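You operate a simulated robot arm through the tools that you are given. There is no shell and no other tool.

The job below is to be done with a simulated robot arm. You get a single attempt, and the scene is never put back.

## Task
Put things in order on the top of the test bench. At the end: the gold brass weight from the top of the test bench stands where the black warning lamp stood; the white carton (marked "BULBS") stands on top of the silver pressure gauge; the black warning lamp stands where the white carton stood; the green block (marked "PASS") stands where the gold brass weight stood; whatever was shut is shut again. Leave all else as you found it, and nothing knocked over.

Only the result counts: the job must be done as asked and must still hold three seconds after the hand-in. Knocking over, shifting, dropping, spilling or breaking anything else fails it.

## Robot
A 7-joint arm with a two-finger parallel gripper, fixed in place. Base frame: the origin is at the foot of the arm, x ahead of it, y to its left, z up; the work surface is at about z = 0. Readings come in mm, degrees, newtons and seconds.
With the tool pointing down near the work surface it reaches from about 220 to 580 mm from the base axis. Its first joint turns from -66.0 to 66.0 degrees. Payload 2.5 kg.
The TCP is the grasp point between the finger pads, 23 mm short of the fingertips. In the tool frame z runs along the fingers and y along their closing line. Largest opening 94 mm; finger width 38, thickness 10; the body of the gripper, 54 by 96 mm, starts 39 mm behind the TCP.
Orientation is told as [roll, pitch, yaw] about the base's x, y, z axes, in that order, counted from this pose: with the fingers straight down and closing along the base's y, the tool's x points along the base's -x, its y along +y and its z along -z.

## Interface
- The arm moves only by the tool play_rows. Its argument "increments" is a list of rows, each an object (a shift or turn left out is 0, a gripper value left out holds the last) with "rot": the turn, a rotation vector about the tool's x, y, z in degrees, a list of three; "linear": the shift along the tool's x, y, z in mm, a list of three; "gripper": the opening, from 0 (shut) to 1 (fully open). In form: [{"rot": [rx, ry, rz], "linear": [x, y, z], "gripper": gripper}, ...]. A call has 1 to 20 rows; each row shifts and turns the commanded pose from where the row before left it, along the tool's axes as they then stand. A row lasts 0.2 s, in which the tool goes at most 50 mm and 8.6 degrees; a call with a longer step from one row to the next is refused whole, and so is a gripper value outside its range. Where a pose cannot be reached the arm comes as near as it can. A force on the tool above 40 N (or 10 N above the force at the start of the call, whichever is more), or a blocked arm, ends the call early, and 0.2 s more pass. The fingers move at their own pace (about 108 mm/s each) and stop on an object; they squeeze with about 27 N. The grip force told is the motor's: it shows also when the fingers shut on nothing. Time passes only in rows, and 0.2 s behind the last, so rows that do not move let the fingers close. It gives the time, the measured TCP pose, the force on the tool (base axes), the opening and the grip force at its end, in the units of the frame above (readings bear some noise), with the torque about the TCP (base axes, N m) and any sound that the robot's microphone picked up, and new pictures: "pictures" is both (left out), scene, wrist or none.
- Cameras (640 x 400 px; columns grow to the right, rows downward): "scene" is fixed at [103.8, -394.2, 554.4]; the picture's right is [0.93, -0.36, 0.00], its down [-0.16, -0.41, -0.90] and it looks along [0.32, 0.84, -0.44] (base axes); focal length 300 px, centre (320, 200). "wrist" rides on the gripper at [86, 16, -74] in the tool frame; the picture's right is [-0.18, 0.98, 0.00], its down [-0.58, -0.11, -0.81] and it looks along [-0.79, -0.15, 0.59] (tool axes); focal length 243 px, centre (320, 200). There is no depth. A picture from a camera that has moved, and an enlarged one, comes with that camera's place and axes in the base frame and with its lens.
- close_up(camera, box): a new picture of the part [left, top, right, bottom] of that camera's present view, enlarged. It takes no simulated time.
- finish_job(): hands the job in; it is judged then, once.

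Nothing tells you positions but the pictures and the camera data. Unless the task says otherwise, let go and move clear before handing in.

The tools are called after "Emit:" by a JSON object that holds its "method" and its "body". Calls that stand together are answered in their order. play_rows: Moves the arm, as the interface text tells. Its arguments: {"type":"object","properties":{"increments":{"type":"array","items":{"type":"object","properties":{"rot":{"type":"array","items":{"type":"number"}},"linear":{"type":"array","items":{"type":"number"}},"gripper":{"type":"number"}}}},"pictures":{"type":"string","enum":["both","scene","wrist","none"]}},"required":["increments"]} The other tools are called the same way: close_up (camera, box) takes an enlarged picture of a part of a camera's view; finish_job () hands the job in.

At the start:

```text
t: 0.0
position: [240.3, 225.0, 394.7]
tool_rot: [0.0, 0.0, 0.0]
ft_force: [0.1, 0.2, 1.1]
ft_torque: [-0.01, -0.02, -0.02]
width: 94.1
grasp_force: 0.0
```

scene: 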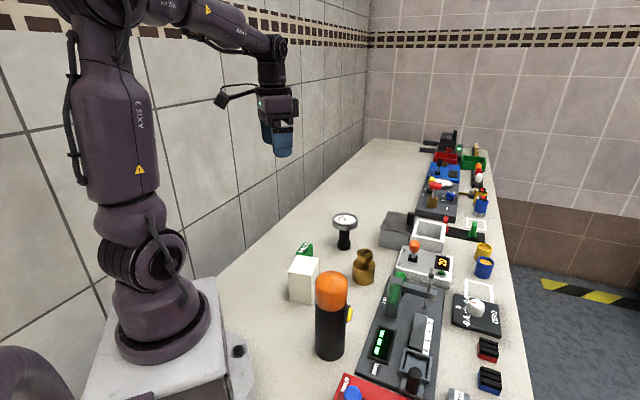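
wrist: 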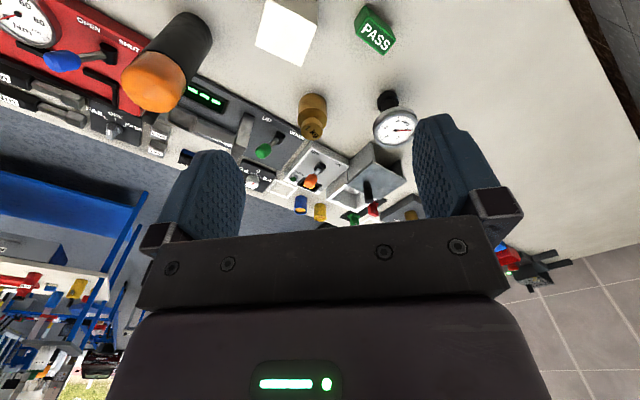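

I see the bench with a white carton, the green PASS block behind it, a silver gauge, a gold weight and a black lamp with an orange dome. I'll take close-ups first to locate them more exactly.

Emit:
{"method": "close_up", "body": {"camera": "scene", "box": [260, 190, 460, 400]}}

Emit:
{"method": "close_up", "body": {"camera": "scene", "box": [360, 130, 520, 290]}}

Emit:
{"method": "close_up", "body": {"camera": "wrist", "box": [60, 0, 460, 230]}}

```text
1.90 times, centred on (360, 295) of scene
camera zoom: at [103.8, -394.2, 554.4], right [0.93, -0.36, 0.0], down [-0.16, -0.41, -0.9], along [0.32, 0.84, -0.44], focal length 571 px, centre (244, 19)
```

zoom: 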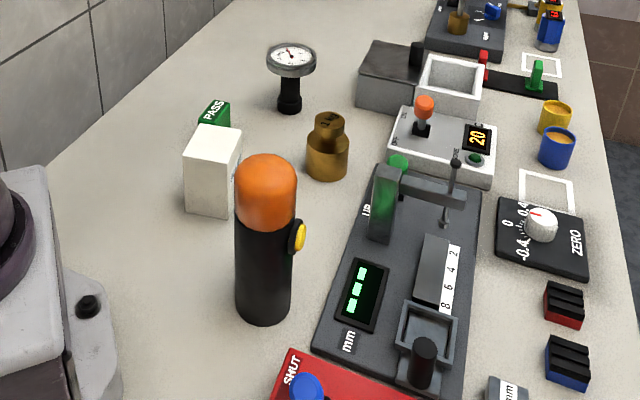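

```text
2.50 times, centred on (440, 210) of scene
camera zoom: at [103.8, -394.2, 554.4], right [0.93, -0.36, 0.0], down [-0.16, -0.41, -0.9], along [0.32, 0.84, -0.44], focal length 750 px, centre (20, 175)
```

zoom: 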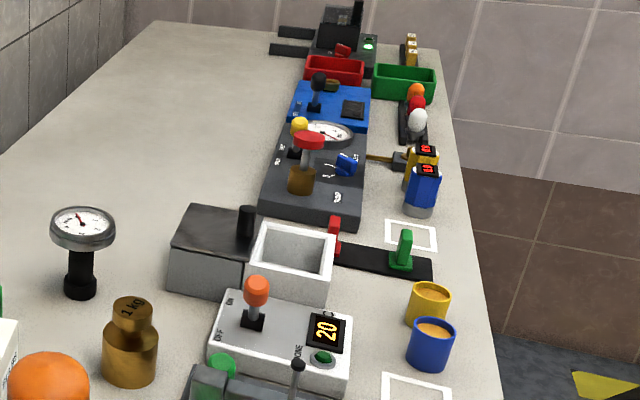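

```text
1.60 times, centred on (260, 115) of wrist
camera zoom: at [153.3, 239.6, 468.6], right [0.18, 0.98, 0.0], down [0.58, -0.11, 0.81], along [0.79, -0.15, -0.59], focal length 388 px, centre (416, 336)
```

zoom: 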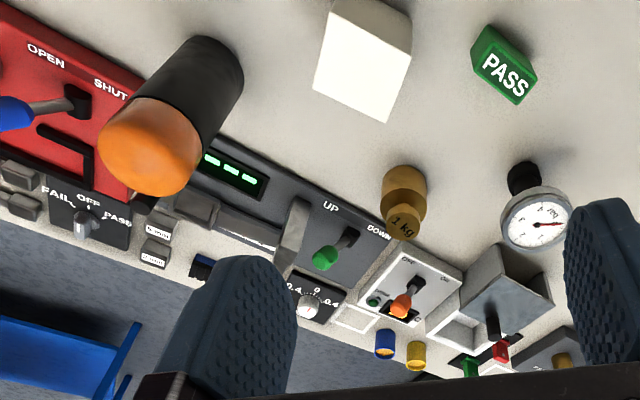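

The carton is near (255,160), the weight near (446,170), the gauge near (455,320), the lamp near (277,-3) and the green block near (320,297). I'll enlarge each one further to refine shapes and positions.

Emit:
{"method": "close_up", "body": {"camera": "scene", "box": [280, 235, 330, 310]}}

Emit:
{"method": "close_up", "body": {"camera": "scene", "box": [325, 205, 365, 255]}}

Emit:
{"method": "close_up", "body": {"camera": "scene", "box": [345, 240, 385, 290]}}

Emit:
{"method": "close_up", "body": {"camera": "scene", "box": [300, 265, 370, 365]}}

Emit:
{"method": "close_up", "body": {"camera": "wrist", "box": [240, 0, 400, 70]}}

Emit:
{"method": "close_up", "body": {"camera": "wrist", "box": [280, 70, 440, 170]}}

Emit:
{"method": "close_up", "body": {"camera": "wrist", "box": [100, 0, 260, 120]}}

```text
5.33 times, centred on (305, 272) of scene
camera zoom: at [103.8, -394.2, 554.4], right [0.93, -0.36, 0.0], down [-0.16, -0.41, -0.9], along [0.32, 0.84, -0.44], focal length 1599 px, centre (400, -187)
```

zoom: 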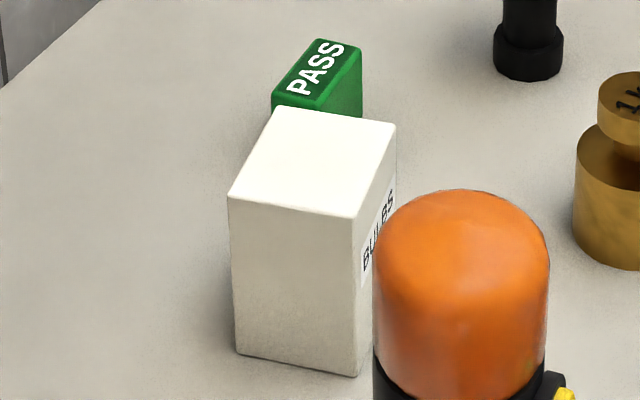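

```text
8.00 times, centred on (345, 230) of scene
camera zoom: at [103.8, -394.2, 554.4], right [0.93, -0.36, 0.0], down [-0.16, -0.41, -0.9], along [0.32, 0.84, -0.44], focal length 2399 px, centre (120, -40)
```

zoom: 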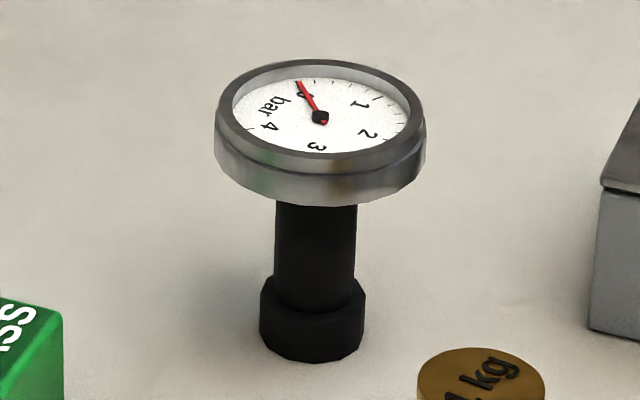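

```text
8.00 times, centred on (365, 265) of scene
camera zoom: at [103.8, -394.2, 554.4], right [0.93, -0.36, 0.0], down [-0.16, -0.41, -0.9], along [0.32, 0.84, -0.44], focal length 2399 px, centre (-40, -320)
```

zoom: 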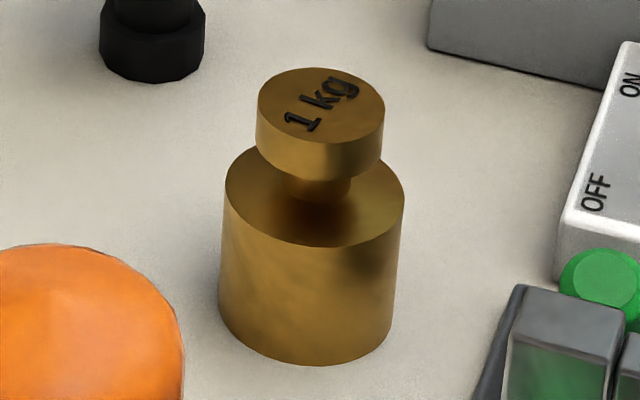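

```text
4.00 times, centred on (335, 315) of scene
camera zoom: at [103.8, -394.2, 554.4], right [0.93, -0.36, 0.0], down [-0.16, -0.41, -0.9], along [0.32, 0.84, -0.44], focal length 1199 px, centre (260, -260)
```

zoom: 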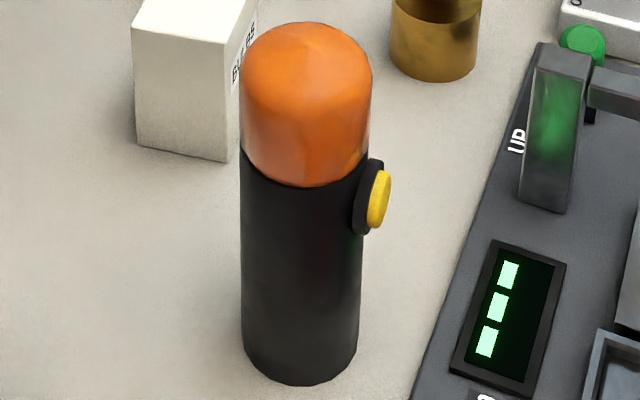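

```text
4.00 times, centred on (320, 35) of wrist
camera zoom: at [153.3, 239.6, 468.6], right [0.18, 0.98, 0.0], down [0.58, -0.11, 0.81], along [0.79, -0.15, -0.59], focal length 970 px, centre (320, 860)
```

zoom: 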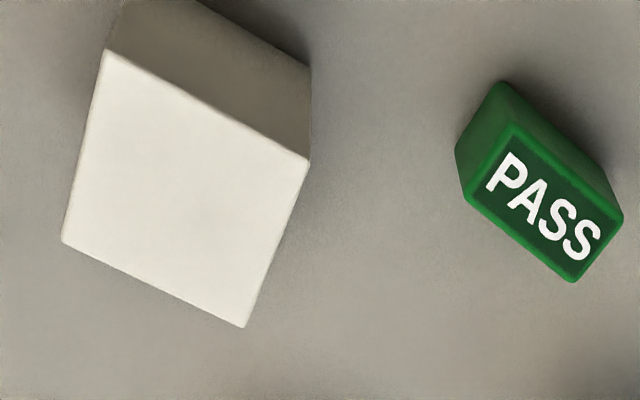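

```text
4.00 times, centred on (360, 120) of wrist
camera zoom: at [153.3, 239.6, 468.6], right [0.18, 0.98, 0.0], down [0.58, -0.11, 0.81], along [0.79, -0.15, -0.59], focal length 970 px, centre (160, 520)
```

zoom: 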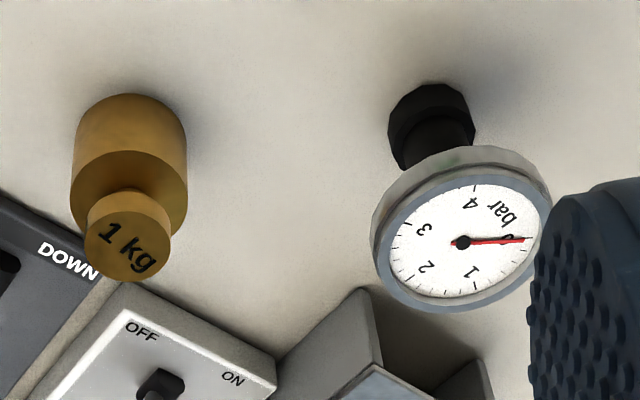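

```text
3.33 times, centred on (180, 60) of wrist
camera zoom: at [153.3, 239.6, 468.6], right [0.18, 0.98, 0.0], down [0.58, -0.11, 0.81], along [0.79, -0.15, -0.59], focal length 809 px, centre (787, 667)
```

zoom: 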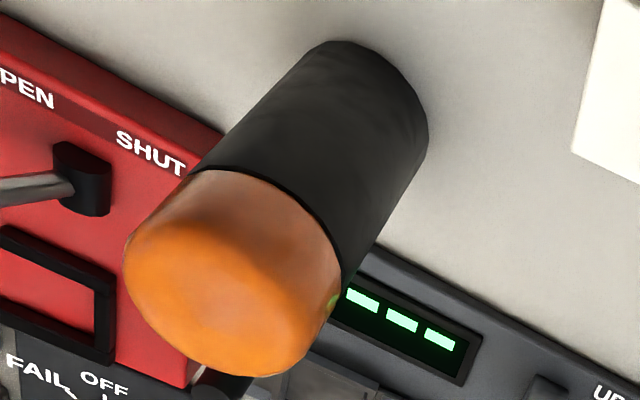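

The carton is about 58 x 68 x 93 mm, centred near (276,167) with its short edges at about -35°, and the two cameras agree to within about 5 mm. I'll turn the tool to match the carton's yaw and see how the pose responds.

Emit:
{"method": "play_rows", "body": {"increments": [{"rot": [0, 0, -7.9], "gripper": 1}, {"rot": [0, 0, -7.9]}, {"rot": [0, 0, -7.9]}, {"rot": [0, 0, -7.9]}, {"rot": [0, 0, -7.9]}, {"rot": [0, 0, -7.9]}, {"rot": [0, 0, -7.9]}], "pictures": "both"}}

```text
t: 1.6
position: [239.9, 224.1, 394.2]
tool_rot: [0.0, 0.0, 55.4]
ft_force: [0.4, -0.4, -1.2]
ft_torque: [0.0, -0.04, 0.0]
width: 94.0
grasp_force: 0.0
camera wrist: at [177.4, 161.2, 468.8], right [-0.71, 0.71, 0.0], down [0.42, 0.42, 0.81], along [0.57, 0.57, -0.59], focal length 243 px, centre (320, 200)
```

scene: 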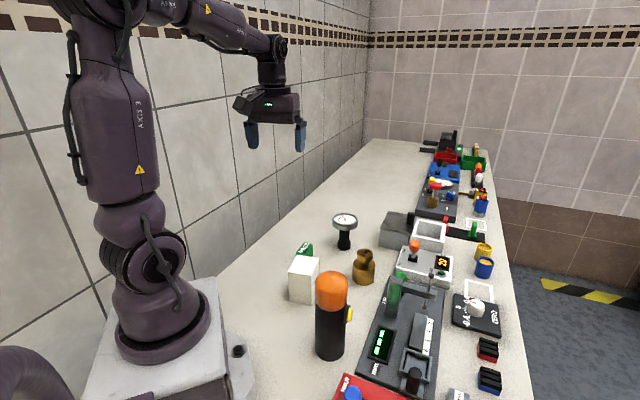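
wrist: 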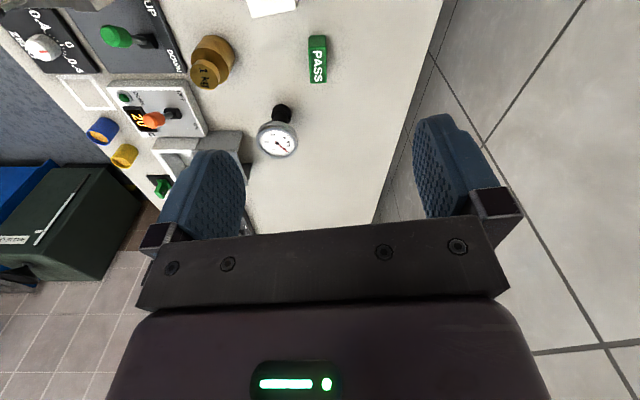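

The turn worked, with no translation drift. Now I'll move above the carton at roughly z=200 and check alignment in both views.

Emit:
{"method": "play_rows", "body": {"increments": [{"linear": [13.2, -31, 0]}, {"linear": [13.2, -31, 0]}, {"linear": [0, 0, 45]}, {"linear": [0, 0, 45]}, {"linear": [0, 0, 45]}, {"linear": [0, 0, 45]}, {"linear": [0, 0, 0]}], "pictures": "both"}}

```text
t: 3.2
position: [275.3, 168.1, 211.9]
tool_rot: [0.1, -0.1, 55.4]
ft_force: [0.1, 0.6, 0.5]
ft_torque: [0.0, 0.03, 0.04]
width: 94.0
grasp_force: 0.1
camera wrist: at [212.7, 105.7, 285.8], right [-0.7, 0.71, 0.0], down [0.42, 0.42, 0.81], along [0.57, 0.57, -0.59], focal length 243 px, centre (320, 200)
```

scene: 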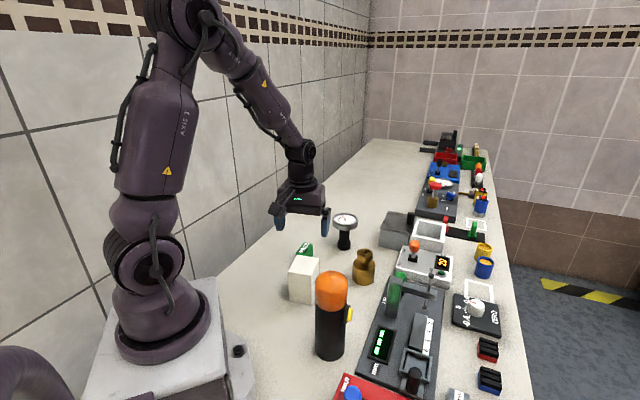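
wrist: 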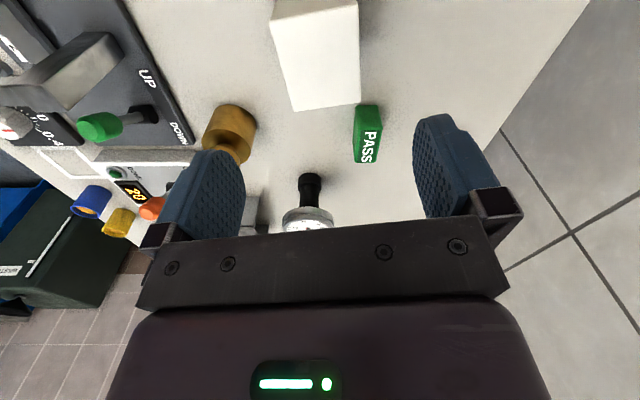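

The gripper is above the carton, and I'll zoom on both views to calibrate.

Emit:
{"method": "close_up", "body": {"camera": "wrist", "box": [240, 0, 400, 120]}}

Emit:
{"method": "close_up", "body": {"camera": "scene", "box": [260, 170, 340, 240]}}

```text
3.33 times, centred on (320, 60) of wrist
camera zoom: at [212.7, 105.7, 285.8], right [-0.7, 0.71, 0.0], down [0.42, 0.42, 0.81], along [0.57, 0.57, -0.59], focal length 809 px, centre (320, 667)
```

zoom: 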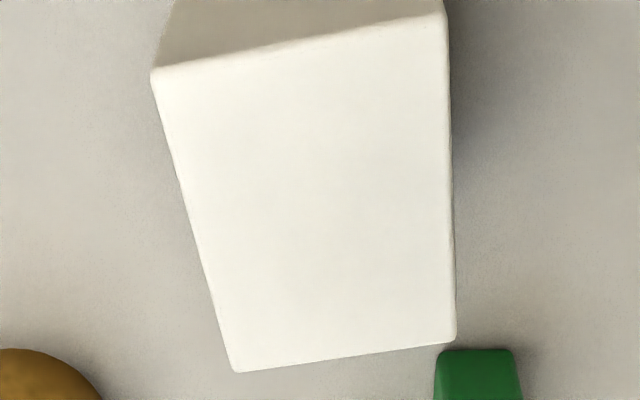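

```text
5.71 times, centred on (300, 205) of scene
camera zoom: at [103.8, -394.2, 554.4], right [0.93, -0.36, 0.0], down [-0.16, -0.41, -0.9], along [0.32, 0.84, -0.44], focal length 1713 px, centre (434, 171)
```

zoom: 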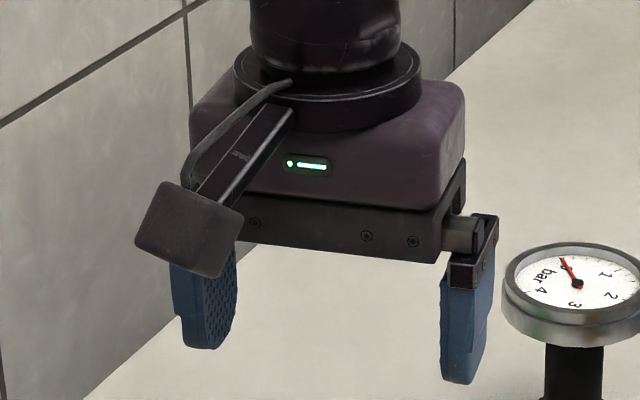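

In the tool frame the carton's corners come out as a 58 x 68 rectangle, aligned to within 0.5° and offset by about (-2.1, +0.6) mm. I'll correct for that, descend to z≈60 and check before closing.

Emit:
{"method": "play_rows", "body": {"increments": [{"linear": [-2.1, 0.6, 0]}, {"linear": [0, 0, 45]}, {"linear": [0, 0, 45]}, {"linear": [0, 0, 40]}, {"linear": [0, 0, 20]}, {"linear": [0, 0, 0]}], "pictures": "both"}}

```text
t: 4.6
position: [277.6, 169.1, 62.2]
tool_rot: [0.0, -0.1, 55.2]
ft_force: [-0.2, 0.3, 0.6]
ft_torque: [0.0, 0.01, -0.04]
width: 93.8
grasp_force: 0.0
camera wrist: at [215.0, 106.6, 138.0], right [-0.7, 0.71, 0.0], down [0.42, 0.42, 0.81], along [0.57, 0.57, -0.59], focal length 243 px, centre (320, 200)
```

scene: 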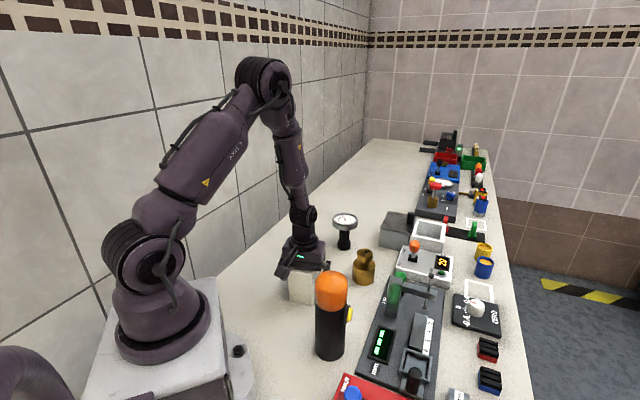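
wrist: 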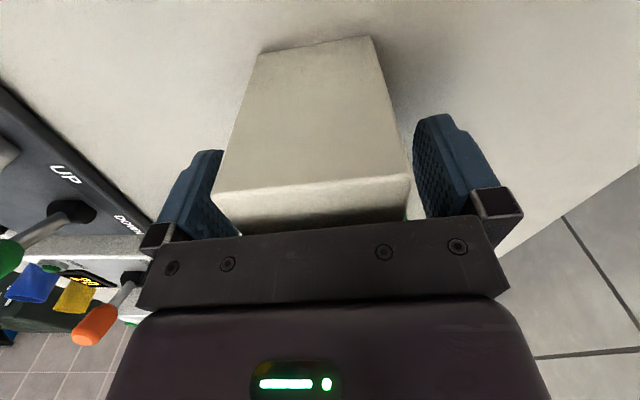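

The carton sits between the fingers about 2 mm toward tool +y. I'll centre on it and close gently, holding for the fingers to settle.

Emit:
{"method": "play_rows", "body": {"increments": [{"linear": [0, 1.8, 0]}, {"gripper": 0.7}, {"gripper": 0.0}, {"gripper": 0.0}, {"gripper": 0.0}], "pictures": "wrist"}}

```text
t: 5.8
position: [274.5, 170.9, 63.4]
tool_rot: [-0.1, 0.0, 55.3]
ft_force: [0.4, -0.2, 1.0]
ft_torque: [0.01, -0.05, 0.03]
width: 59.6
grasp_force: 26.7
camera wrist: at [213.2, 107.9, 138.4], right [-0.7, 0.71, 0.0], down [0.42, 0.42, 0.81], along [0.57, 0.57, -0.59], focal length 243 px, centre (320, 200)
```

wrist: 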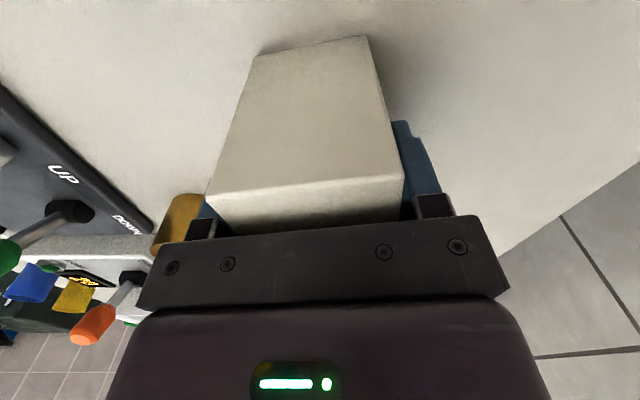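

The grip is good: width 59.6 mm, 26.7 N, carton centred on the TCP to about 1 mm. Next I'll lift it clear and move most of the way to the gauge.

Emit:
{"method": "play_rows", "body": {"increments": [{"linear": [0, 0, -20]}, {"linear": [0, 0, -45]}, {"linear": [0, 0, -45]}, {"linear": [0, 0, -45]}, {"linear": [0, 0, -15]}, {"linear": [-40, -10.5, 0]}, {"linear": [-40, -10.5, 0]}, {"linear": [-40, -10.5, 0]}, {"linear": [-40, -10.5, 0]}, {"linear": [0, 0, 0]}], "pictures": "both"}}

```text
t: 8.0
position: [400.5, 275.8, 235.1]
tool_rot: [0.0, 0.0, 55.3]
ft_force: [0.4, -0.3, -0.3]
ft_torque: [0.0, 0.02, -0.04]
width: 0.0
grasp_force: 26.7
camera wrist: at [337.0, 213.0, 309.5], right [-0.7, 0.71, 0.0], down [0.42, 0.42, 0.81], along [0.57, 0.57, -0.59], focal length 243 px, centre (320, 200)
```

scene: 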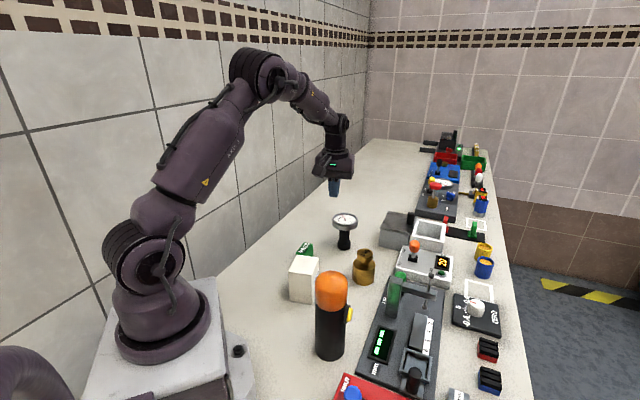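
wrist: 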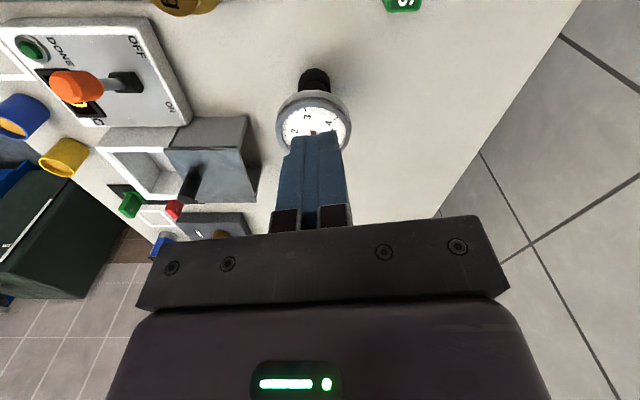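

The fingers are shut on nothing. The carton slipped out during the lift but seems to be still standing at its place, so I'll look closely.

Emit:
{"method": "close_up", "body": {"camera": "scene", "box": [280, 235, 330, 310]}}

Emit:
{"method": "close_up", "body": {"camera": "wrist", "box": [240, 40, 400, 160]}}

Emit:
{"method": "close_up", "body": {"camera": "scene", "box": [310, 140, 370, 260]}}

```text
5.33 times, centred on (305, 272) of scene
camera zoom: at [103.8, -394.2, 554.4], right [0.93, -0.36, 0.0], down [-0.16, -0.41, -0.9], along [0.32, 0.84, -0.44], focal length 1599 px, centre (400, -187)
```

zoom: 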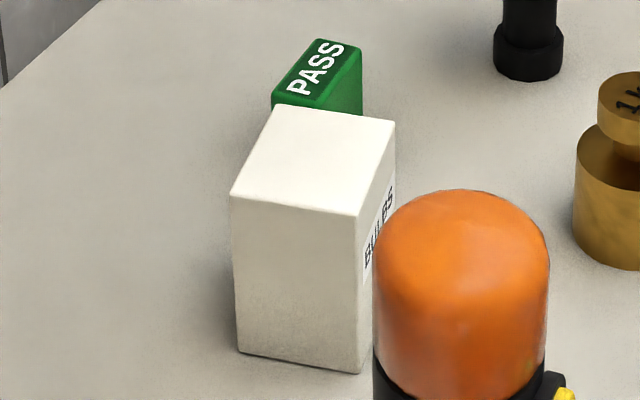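

```text
3.33 times, centred on (320, 100) of wrist
camera zoom: at [337.0, 213.0, 309.5], right [-0.7, 0.71, 0.0], down [0.42, 0.42, 0.81], along [0.57, 0.57, -0.59], focal length 809 px, centre (320, 533)
```

zoom: 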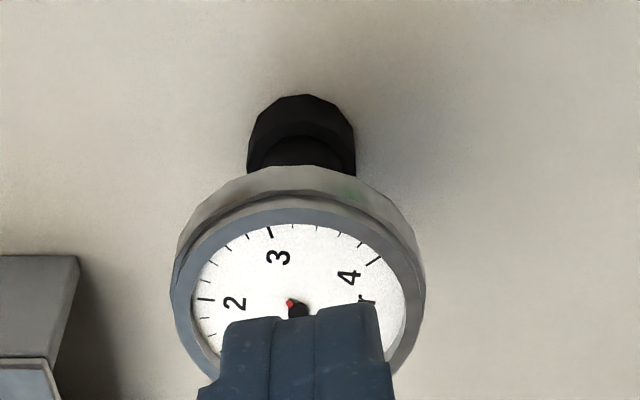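

```text
3.33 times, centred on (340, 200) of scene
camera zoom: at [103.8, -394.2, 554.4], right [0.93, -0.36, 0.0], down [-0.16, -0.41, -0.9], along [0.32, 0.84, -0.44], focal length 999 px, centre (253, 200)
```

zoom: 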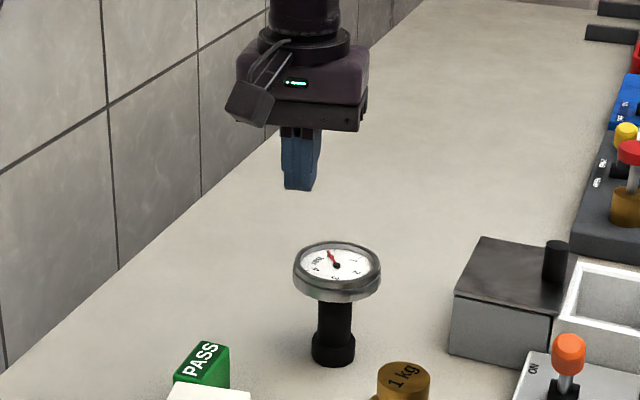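

The carton only moved about 1 mm and is upright. The gauge's dial centre works out at about (457.5, 323), top z≈102. I'll go back above the carton with the fingers open and inspect it.

Emit:
{"method": "play_rows", "body": {"increments": [{"linear": [39.5, 10.7, 0], "gripper": 1}, {"linear": [39.5, 10.7, 0]}, {"linear": [39.5, 10.7, 0]}, {"linear": [39.5, 10.7, 0]}, {"linear": [0, 0, 20]}, {"linear": [0, 0, 0]}], "pictures": "wrist"}}

Emit:
{"method": "close_up", "body": {"camera": "wrist", "box": [240, 0, 400, 120]}}

Emit:
{"method": "close_up", "body": {"camera": "scene", "box": [285, 250, 325, 310]}}

```text
t: 9.4
position: [274.6, 172.6, 213.0]
tool_rot: [0.0, 0.1, 55.4]
ft_force: [0.6, 0.9, -0.2]
ft_torque: [0.01, 0.0, -0.03]
width: 94.0
grasp_force: 0.1
camera wrist: at [211.1, 110.4, 288.1], right [-0.7, 0.71, 0.0], down [0.42, 0.42, 0.81], along [0.57, 0.57, -0.59], focal length 243 px, centre (320, 200)
```

wrist: 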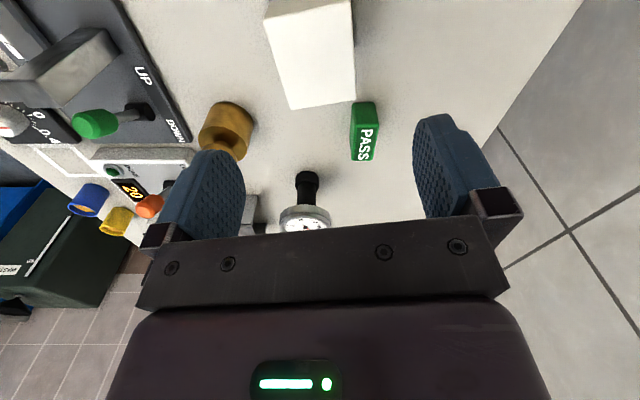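

```text
3.33 times, centred on (320, 60) of wrist
camera zoom: at [211.1, 110.4, 288.1], right [-0.7, 0.71, 0.0], down [0.42, 0.42, 0.81], along [0.57, 0.57, -0.59], focal length 809 px, centre (320, 667)
```

zoom: 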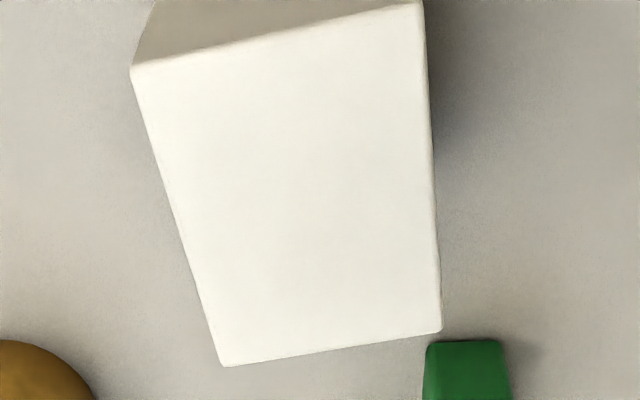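

```text
6.67 times, centred on (305, 280) of scene
camera zoom: at [103.8, -394.2, 554.4], right [0.93, -0.36, 0.0], down [-0.16, -0.41, -0.9], along [0.32, 0.84, -0.44], focal length 1999 px, centre (420, -333)
```

zoom: 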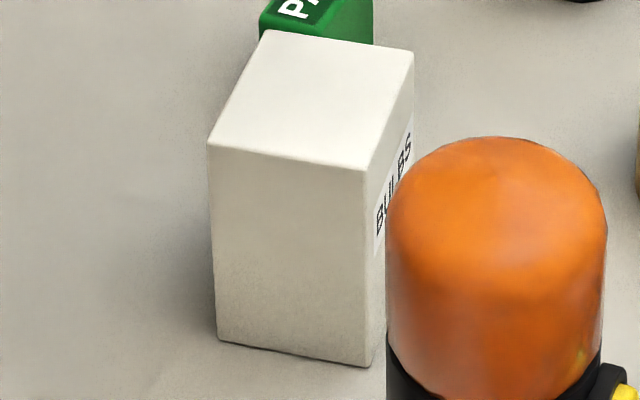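

The carton is aligned but sits (-0.8, -3.4) mm off the tool axis. I'll descend again, grip and then lift very slowly to see what load and slip show.

Emit:
{"method": "play_rows", "body": {"increments": [{"linear": [-0.8, -3.4, 0]}, {"linear": [0, 0, 45]}, {"linear": [0, 0, 45]}, {"linear": [0, 0, 40]}, {"linear": [0, 0, 22]}, {"linear": [0, 0, 0]}, {"gripper": 0.7}, {"gripper": 0.0}, {"gripper": 0.0}, {"gripper": 0.0}, {"gripper": 0.0}], "pictures": "wrist"}}

Emit:
{"method": "play_rows", "body": {"increments": [{"linear": [0, 0, -1]}, {"linear": [0, 0, -2]}, {"linear": [0, 0, -3]}, {"linear": [0, 0, -3]}, {"linear": [0, 0, -3]}], "pictures": "both"}}

```text
t: 11.8
position: [278.9, 169.9, 60.9]
tool_rot: [0.0, 0.0, 55.3]
ft_force: [-0.9, 0.1, 0.7]
ft_torque: [0.01, 0.02, 0.01]
width: 59.6
grasp_force: 27.2
camera wrist: at [217.1, 107.4, 135.5], right [-0.7, 0.71, 0.0], down [0.42, 0.42, 0.81], along [0.57, 0.57, -0.59], focal length 243 px, centre (320, 200)
```

wrist: 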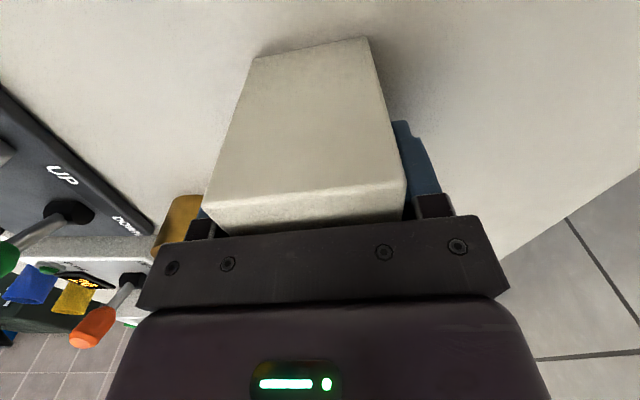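

```text
t: 13.0
position: [278.7, 171.2, 74.7]
tool_rot: [0.0, 0.0, 55.3]
ft_force: [-0.2, 0.3, 0.0]
ft_torque: [-0.02, 0.04, 0.0]
width: 59.6
grasp_force: 26.9
camera wrist: at [216.6, 108.1, 148.5], right [-0.7, 0.71, 0.0], down [0.42, 0.42, 0.81], along [0.57, 0.57, -0.59], focal length 243 px, centre (320, 200)
```

scene: 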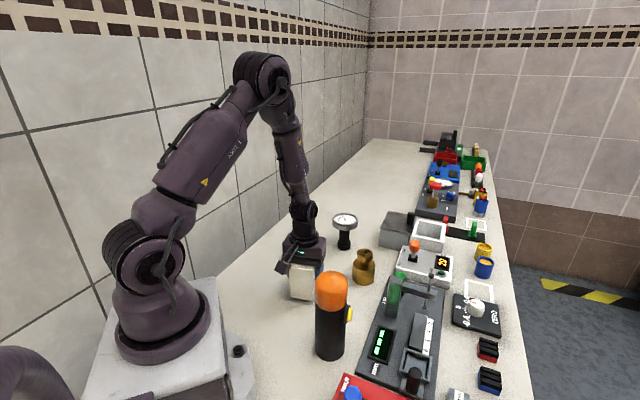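
wrist: 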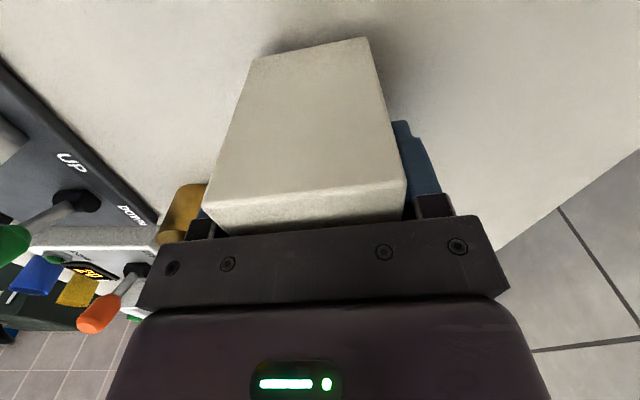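

The carton came up 12 mm with no slip this time. I'll continue lifting with gently ramped steps.

Emit:
{"method": "play_rows", "body": {"increments": [{"linear": [0, 0, -3]}, {"linear": [0, 0, -4]}, {"linear": [0, 0, -5]}, {"linear": [0, 0, -6]}, {"linear": [0, 0, -7]}, {"linear": [0, 0, -8]}, {"linear": [0, 0, -8]}, {"linear": [0, 0, -8]}, {"linear": [0, 0, -8]}, {"linear": [0, 0, -8]}, {"linear": [0, 0, -8]}, {"linear": [0, 0, -7]}, {"linear": [0, 0, -6]}, {"linear": [0, 0, -4]}, {"linear": [0, 0, -2]}], "pictures": "both"}}

```text
t: 16.2
position: [278.6, 170.8, 166.0]
tool_rot: [0.0, 0.0, 55.3]
ft_force: [0.6, 0.4, -0.8]
ft_torque: [0.0, 0.05, -0.03]
width: 59.3
grasp_force: 26.7
camera wrist: at [216.4, 108.0, 241.0], right [-0.7, 0.71, 0.0], down [0.42, 0.42, 0.81], along [0.57, 0.57, -0.59], focal length 243 px, centre (320, 200)
```

scene: 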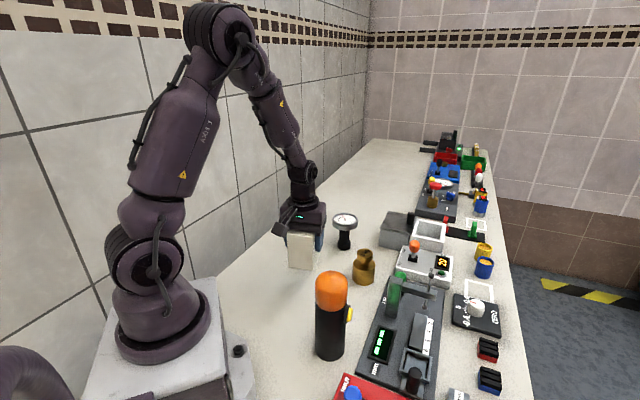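
wrist: 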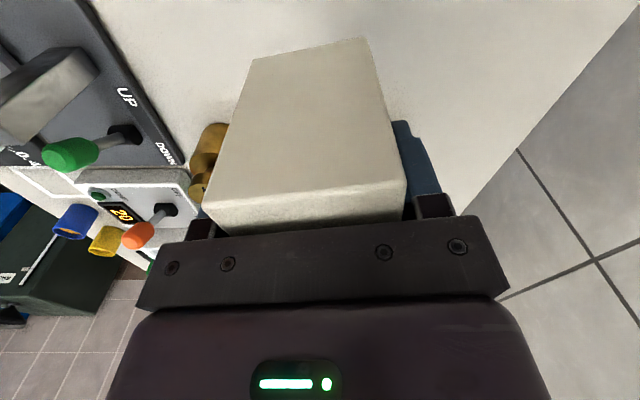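

The carton is held firmly at z=166. Next I'll raise it slightly more and start across toward the gauge in gentle steps.

Emit:
{"method": "play_rows", "body": {"increments": [{"linear": [0, 0, -2]}, {"linear": [0, 0, -4]}, {"linear": [0, 0, -6]}, {"linear": [0, 0, -6]}, {"linear": [0, 0, -5]}, {"linear": [0, 0, -3]}, {"linear": [-1.93, -0.52, 0]}, {"linear": [-3.86, -1.04, 0]}, {"linear": [-5.79, -1.56, 0]}, {"linear": [-7.72, -2.08, 0]}, {"linear": [-9.66, -2.6, 0]}, {"linear": [-11.6, -3.1, 0]}, {"linear": [-11.6, -3.1, 0]}, {"linear": [-11.6, -3.1, 0]}, {"linear": [-11.6, -3.1, 0]}, {"linear": [-11.6, -3.1, 0]}, {"linear": [-9.66, -2.6, 0]}, {"linear": [-5.79, -1.56, 0]}, {"linear": [-1.93, -0.52, 0]}], "pictures": "wrist"}}

```text
t: 20.2
position: [360.7, 241.5, 191.0]
tool_rot: [-0.1, 0.0, 55.3]
ft_force: [0.2, 0.2, -1.7]
ft_torque: [0.0, -0.01, 0.02]
width: 59.5
grasp_force: 27.0
camera wrist: at [298.9, 179.0, 266.6], right [-0.7, 0.71, 0.0], down [0.42, 0.42, 0.81], along [0.57, 0.57, -0.59], focal length 243 px, centre (320, 200)
```

wrist: 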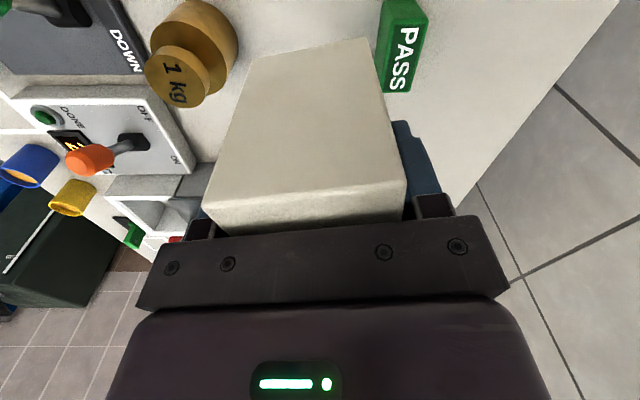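

The carton is still firm in the grip. I'll continue to directly above the gauge at this height.

Emit:
{"method": "play_rows", "body": {"increments": [{"linear": [-1.93, -0.52, 0]}, {"linear": [-3.86, -1.05, 0]}, {"linear": [-5.79, -1.57, 0]}, {"linear": [-7.72, -2.1, 0]}, {"linear": [-9.65, -2.62, 0]}, {"linear": [-11.58, -3.15, 0]}, {"linear": [-11.58, -3.15, 0]}, {"linear": [-11.58, -3.15, 0]}, {"linear": [-11.58, -3.15, 0]}, {"linear": [-11.58, -3.15, 0]}, {"linear": [-11.58, -3.15, 0]}, {"linear": [-9.65, -2.62, 0]}, {"linear": [-7.72, -2.1, 0]}, {"linear": [-3.86, -1.05, 0]}, {"linear": [-2.44, -0.66, 0]}, {"linear": [0, 0, 0]}], "pictures": "both"}}

Emit:
{"method": "close_up", "body": {"camera": "scene", "box": [310, 160, 380, 260]}}

Emit:
{"method": "close_up", "body": {"camera": "wrist", "box": [220, 0, 420, 125]}}

```text
t: 23.6
position: [457.3, 322.2, 191.8]
tool_rot: [-0.1, 0.0, 55.3]
ft_force: [0.1, -0.6, 0.2]
ft_torque: [-0.02, -0.02, 0.02]
width: 59.7
grasp_force: 26.4
camera wrist: at [395.6, 259.8, 266.7], right [-0.7, 0.71, 0.0], down [0.42, 0.42, 0.81], along [0.57, 0.57, -0.59], focal length 243 px, centre (320, 200)
```

scene: 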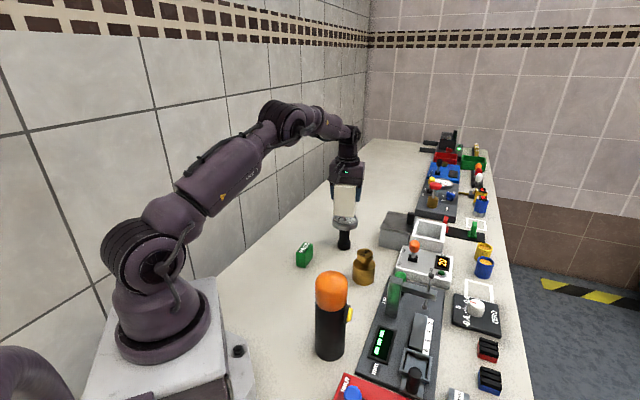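
wrist: 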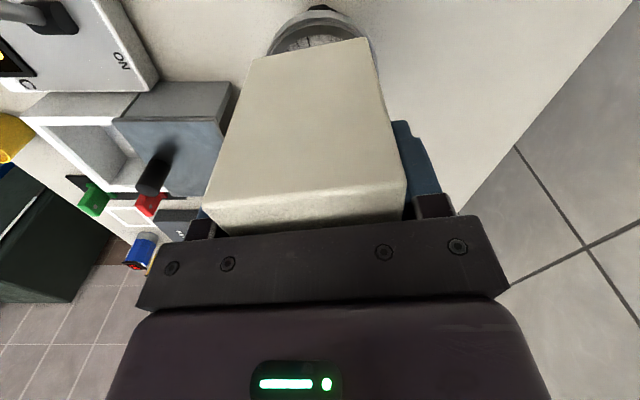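

```text
4.00 times, centred on (345, 210) of scene
camera zoom: at [103.8, -394.2, 554.4], right [0.93, -0.36, 0.0], down [-0.16, -0.41, -0.9], along [0.32, 0.84, -0.44], focal length 1199 px, centre (220, 160)
```

zoom: 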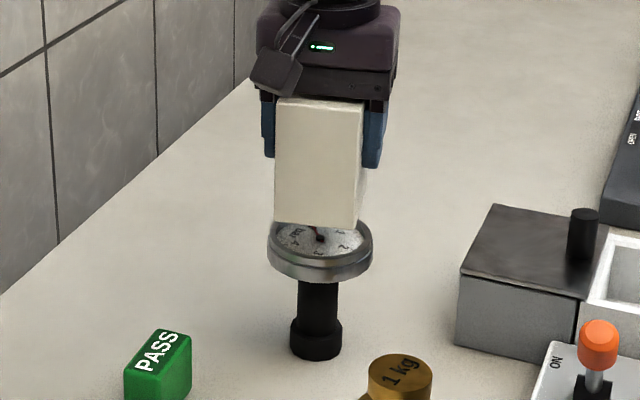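

```text
3.20 times, centred on (320, 62) of wrist
camera zoom: at [395.6, 259.8, 266.7], right [-0.7, 0.71, 0.0], down [0.42, 0.42, 0.81], along [0.57, 0.57, -0.59], focal length 776 px, centre (320, 640)
```

zoom: 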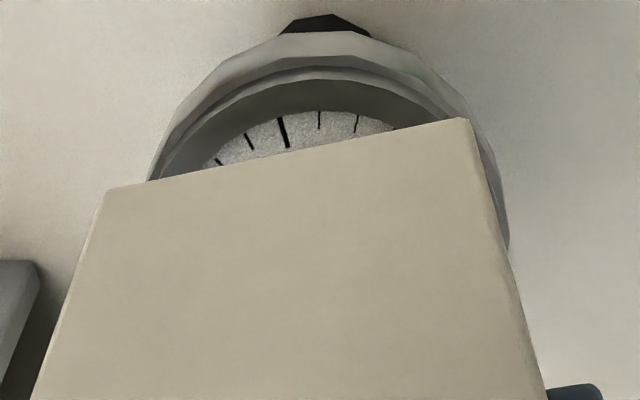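

The arm reaches, and the carton is over the disc with about 1–2 mm offset. I'll make a small correction and descend slowly to just above the dial.

Emit:
{"method": "play_rows", "body": {"increments": [{"linear": [-1, 1, 0]}, {"linear": [0, 0, 2]}, {"linear": [0, 0, 4]}, {"linear": [0, 0, 5]}, {"linear": [0, 0, 5]}, {"linear": [0, 0, 4]}, {"linear": [0, 0, 2]}, {"linear": [0, 0, 0]}], "pictures": "none"}}

Emit:
{"method": "close_up", "body": {"camera": "scene", "box": [320, 170, 370, 240]}}

Emit:
{"method": "close_up", "body": {"camera": "wrist", "box": [220, 0, 420, 125]}}

```text
t: 25.4
position: [456.5, 324.5, 169.8]
tool_rot: [0.0, 0.1, 55.3]
ft_force: [-0.3, 0.0, -1.4]
ft_torque: [-0.01, 0.02, 0.0]
width: 59.6
grasp_force: 27.0
```

```text
5.71 times, centred on (345, 205) of scene
camera zoom: at [103.8, -394.2, 554.4], right [0.93, -0.36, 0.0], down [-0.16, -0.41, -0.9], along [0.32, 0.84, -0.44], focal length 1713 px, centre (177, 171)
```

zoom: 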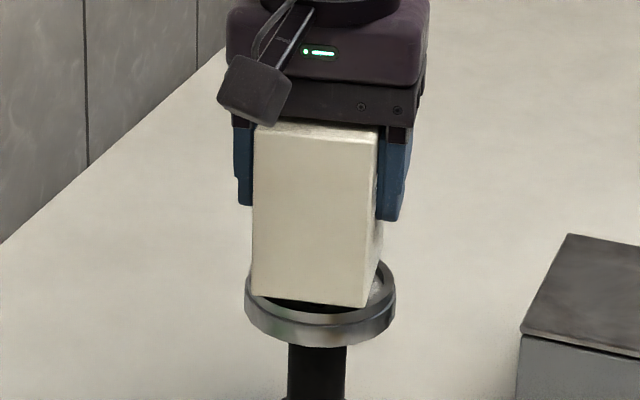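

```text
3.20 times, centred on (320, 62) of wrist
camera zoom: at [395.2, 261.5, 244.5], right [-0.7, 0.71, 0.0], down [0.42, 0.42, 0.81], along [0.57, 0.57, -0.59], focal length 776 px, centre (320, 640)
```

zoom: 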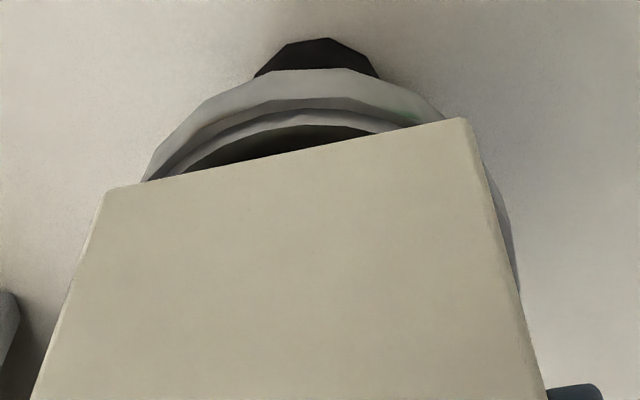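

Both views show the carton centred on the disc within a millimetre or so, with a gap of about 5 mm. I'll lower it in 1 mm steps while watching the force.

Emit:
{"method": "play_rows", "body": {"increments": [{"linear": [0, 0, 1]}, {"linear": [0, 0, 1]}, {"linear": [0, 0, 1]}, {"linear": [0, 0, 0]}], "pictures": "none"}}

Emit:
{"method": "close_up", "body": {"camera": "scene", "box": [330, 205, 360, 230]}}

```text
t: 26.4
position: [457.9, 325.4, 166.9]
tool_rot: [0.0, -0.1, 55.3]
ft_force: [-0.3, -0.5, -1.4]
ft_torque: [0.0, 0.03, 0.01]
width: 59.5
grasp_force: 27.1
```

```text
16.00 times, centred on (345, 218) of scene
camera zoom: at [103.8, -394.2, 554.4], right [0.93, -0.36, 0.0], down [-0.16, -0.41, -0.9], along [0.32, 0.84, -0.44], focal length 4797 px, centre (-80, -80)
```

zoom: 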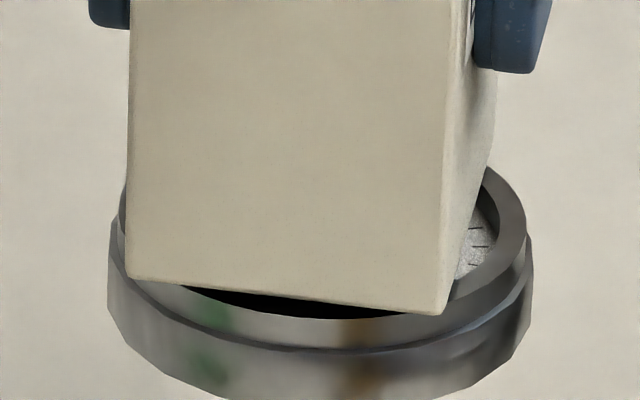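

There is still a small gap above the rim, so I'll continue in 1 mm steps.

Emit:
{"method": "play_rows", "body": {"increments": [{"linear": [0, 0, 1]}, {"linear": [0, 0, 1]}, {"linear": [0, 0, 0]}], "pictures": "none"}}

Emit:
{"method": "close_up", "body": {"camera": "scene", "box": [330, 205, 360, 230]}}

```text
t: 27.2
position: [457.4, 324.6, 165.3]
tool_rot: [0.0, 0.1, 55.3]
ft_force: [0.5, 0.3, -1.1]
ft_torque: [-0.04, 0.01, -0.01]
width: 59.4
grasp_force: 26.9
```

```text
16.00 times, centred on (345, 218) of scene
camera zoom: at [103.8, -394.2, 554.4], right [0.93, -0.36, 0.0], down [-0.16, -0.41, -0.9], along [0.32, 0.84, -0.44], focal length 4797 px, centre (-80, -80)
```

zoom: 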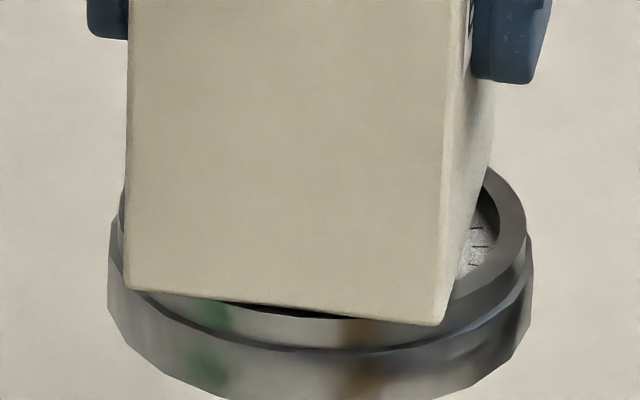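

The carton looks nearly touching. I'll go on by 1 mm and then 0.5 mm steps, checking the force.

Emit:
{"method": "play_rows", "body": {"increments": [{"linear": [0, 0, 0.8]}, {"linear": [0, 0, 0]}], "pictures": "none"}}

Emit:
{"method": "close_up", "body": {"camera": "scene", "box": [330, 205, 360, 230]}}

Emit:
{"method": "play_rows", "body": {"increments": [{"linear": [0, 0, 0.8]}, {"linear": [0, 0, 0]}], "pictures": "none"}}

Emit:
{"method": "close_up", "body": {"camera": "scene", "box": [330, 205, 360, 230]}}

```text
t: 27.8
position: [457.0, 324.4, 164.7]
tool_rot: [0.0, 0.0, 55.4]
ft_force: [-0.1, 1.1, 0.3]
ft_torque: [0.0, 0.03, 0.05]
width: 59.5
grasp_force: 27.1
```

```text
16.00 times, centred on (345, 218) of scene
camera zoom: at [103.8, -394.2, 554.4], right [0.93, -0.36, 0.0], down [-0.16, -0.41, -0.9], along [0.32, 0.84, -0.44], focal length 4797 px, centre (-80, -80)
```

zoom: 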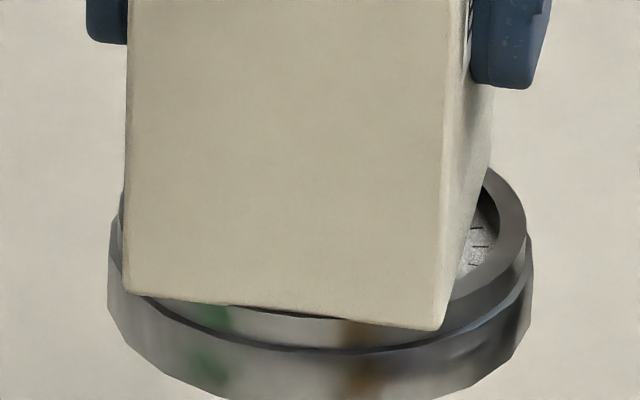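

```text
t: 28.4
position: [456.4, 324.7, 163.7]
tool_rot: [0.1, 0.0, 55.3]
ft_force: [0.6, -0.1, -1.3]
ft_torque: [0.03, -0.01, -0.01]
width: 59.6
grasp_force: 26.6
```

```text
16.00 times, centred on (345, 218) of scene
camera zoom: at [103.8, -394.2, 554.4], right [0.93, -0.36, 0.0], down [-0.16, -0.41, -0.9], along [0.32, 0.84, -0.44], focal length 4797 px, centre (-80, -80)
```

zoom: 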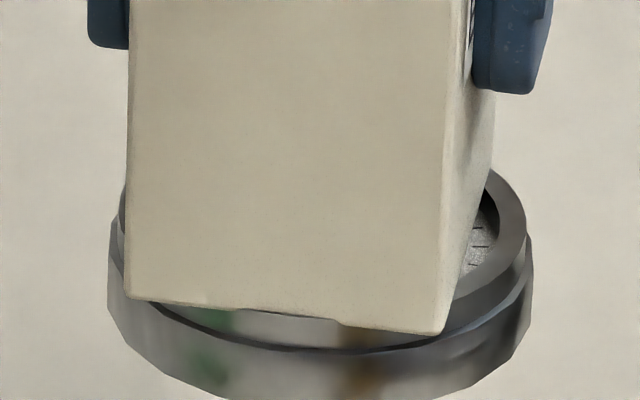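

There is no contact force yet and the edge is about at rim level. I'll take smaller steps.

Emit:
{"method": "play_rows", "body": {"increments": [{"linear": [0, 0, 0.6]}, {"linear": [0, 0, 0]}], "pictures": "none"}}

Emit:
{"method": "close_up", "body": {"camera": "scene", "box": [330, 205, 360, 230]}}

Emit:
{"method": "play_rows", "body": {"increments": [{"linear": [0, 0, 0.6]}, {"linear": [0, 0, 0]}], "pictures": "none"}}

Emit:
{"method": "close_up", "body": {"camera": "scene", "box": [330, 205, 360, 230]}}

```text
t: 29.0
position: [457.3, 325.1, 162.8]
tool_rot: [-0.1, 0.0, 55.3]
ft_force: [0.4, -0.6, -0.9]
ft_torque: [0.01, -0.04, 0.03]
width: 59.6
grasp_force: 27.1
```

```text
16.00 times, centred on (345, 218) of scene
camera zoom: at [103.8, -394.2, 554.4], right [0.93, -0.36, 0.0], down [-0.16, -0.41, -0.9], along [0.32, 0.84, -0.44], focal length 4797 px, centre (-80, -80)
```

zoom: 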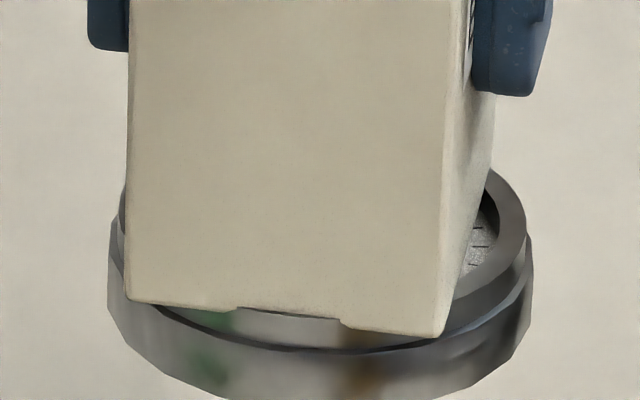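

```text
t: 29.6
position: [458.1, 324.2, 161.7]
tool_rot: [0.1, 0.0, 55.3]
ft_force: [-0.3, -0.1, -1.1]
ft_torque: [0.02, 0.0, 0.0]
width: 59.7
grasp_force: 27.1
```

```text
16.00 times, centred on (345, 218) of scene
camera zoom: at [103.8, -394.2, 554.4], right [0.93, -0.36, 0.0], down [-0.16, -0.41, -0.9], along [0.32, 0.84, -0.44], focal length 4797 px, centre (-80, -80)
```

zoom: 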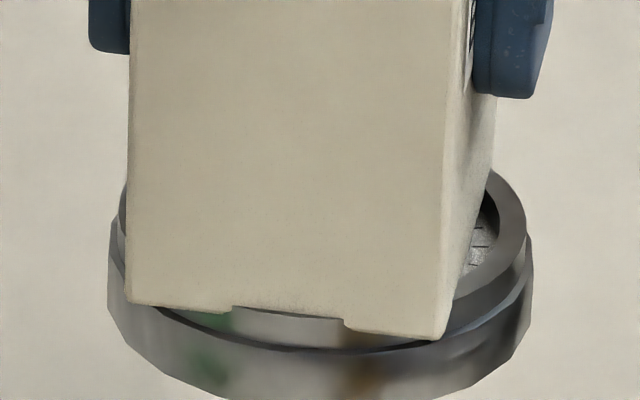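

The carton now overlaps the rim slightly in the picture without any contact force, so the solid top may be the recessed dial. I'll go on in small steps with force checks.

Emit:
{"method": "play_rows", "body": {"increments": [{"linear": [0, 0, 0.6]}, {"linear": [0, 0, 0]}], "pictures": "none"}}

Emit:
{"method": "close_up", "body": {"camera": "scene", "box": [325, 190, 365, 255]}}

Emit:
{"method": "play_rows", "body": {"increments": [{"linear": [0, 0, 0.6]}, {"linear": [0, 0, 0]}], "pictures": "none"}}

Emit:
{"method": "close_up", "body": {"camera": "scene", "box": [330, 205, 360, 230]}}

```text
t: 30.2
position: [457.7, 324.6, 160.6]
tool_rot: [0.0, 0.0, 55.3]
ft_force: [0.1, 0.3, 0.0]
ft_torque: [-0.02, -0.01, -0.01]
width: 59.5
grasp_force: 27.0
```

```text
6.15 times, centred on (345, 222) of scene
camera zoom: at [103.8, -394.2, 554.4], right [0.93, -0.36, 0.0], down [-0.16, -0.41, -0.9], along [0.32, 0.84, -0.44], focal length 1845 px, centre (166, 62)
```

zoom: 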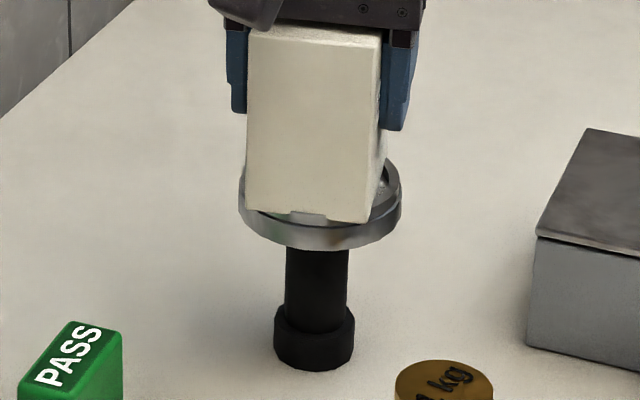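

```text
t: 30.8
position: [457.7, 324.8, 160.4]
tool_rot: [0.1, 0.0, 55.3]
ft_force: [0.0, 0.0, -0.6]
ft_torque: [-0.01, 0.0, -0.03]
width: 59.6
grasp_force: 27.0
```

```text
16.00 times, centred on (345, 218) of scene
camera zoom: at [103.8, -394.2, 554.4], right [0.93, -0.36, 0.0], down [-0.16, -0.41, -0.9], along [0.32, 0.84, -0.44], focal length 4797 px, centre (-80, -80)
```

zoom: 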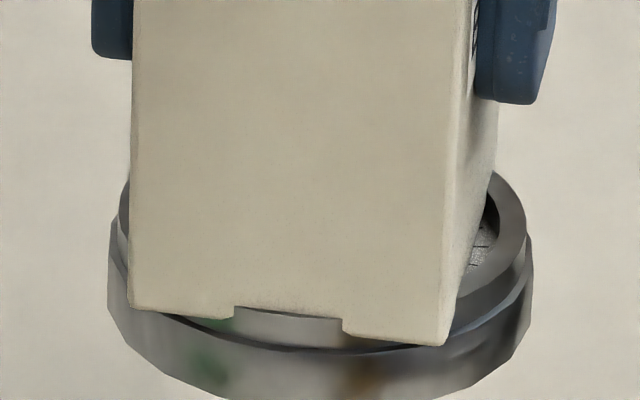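

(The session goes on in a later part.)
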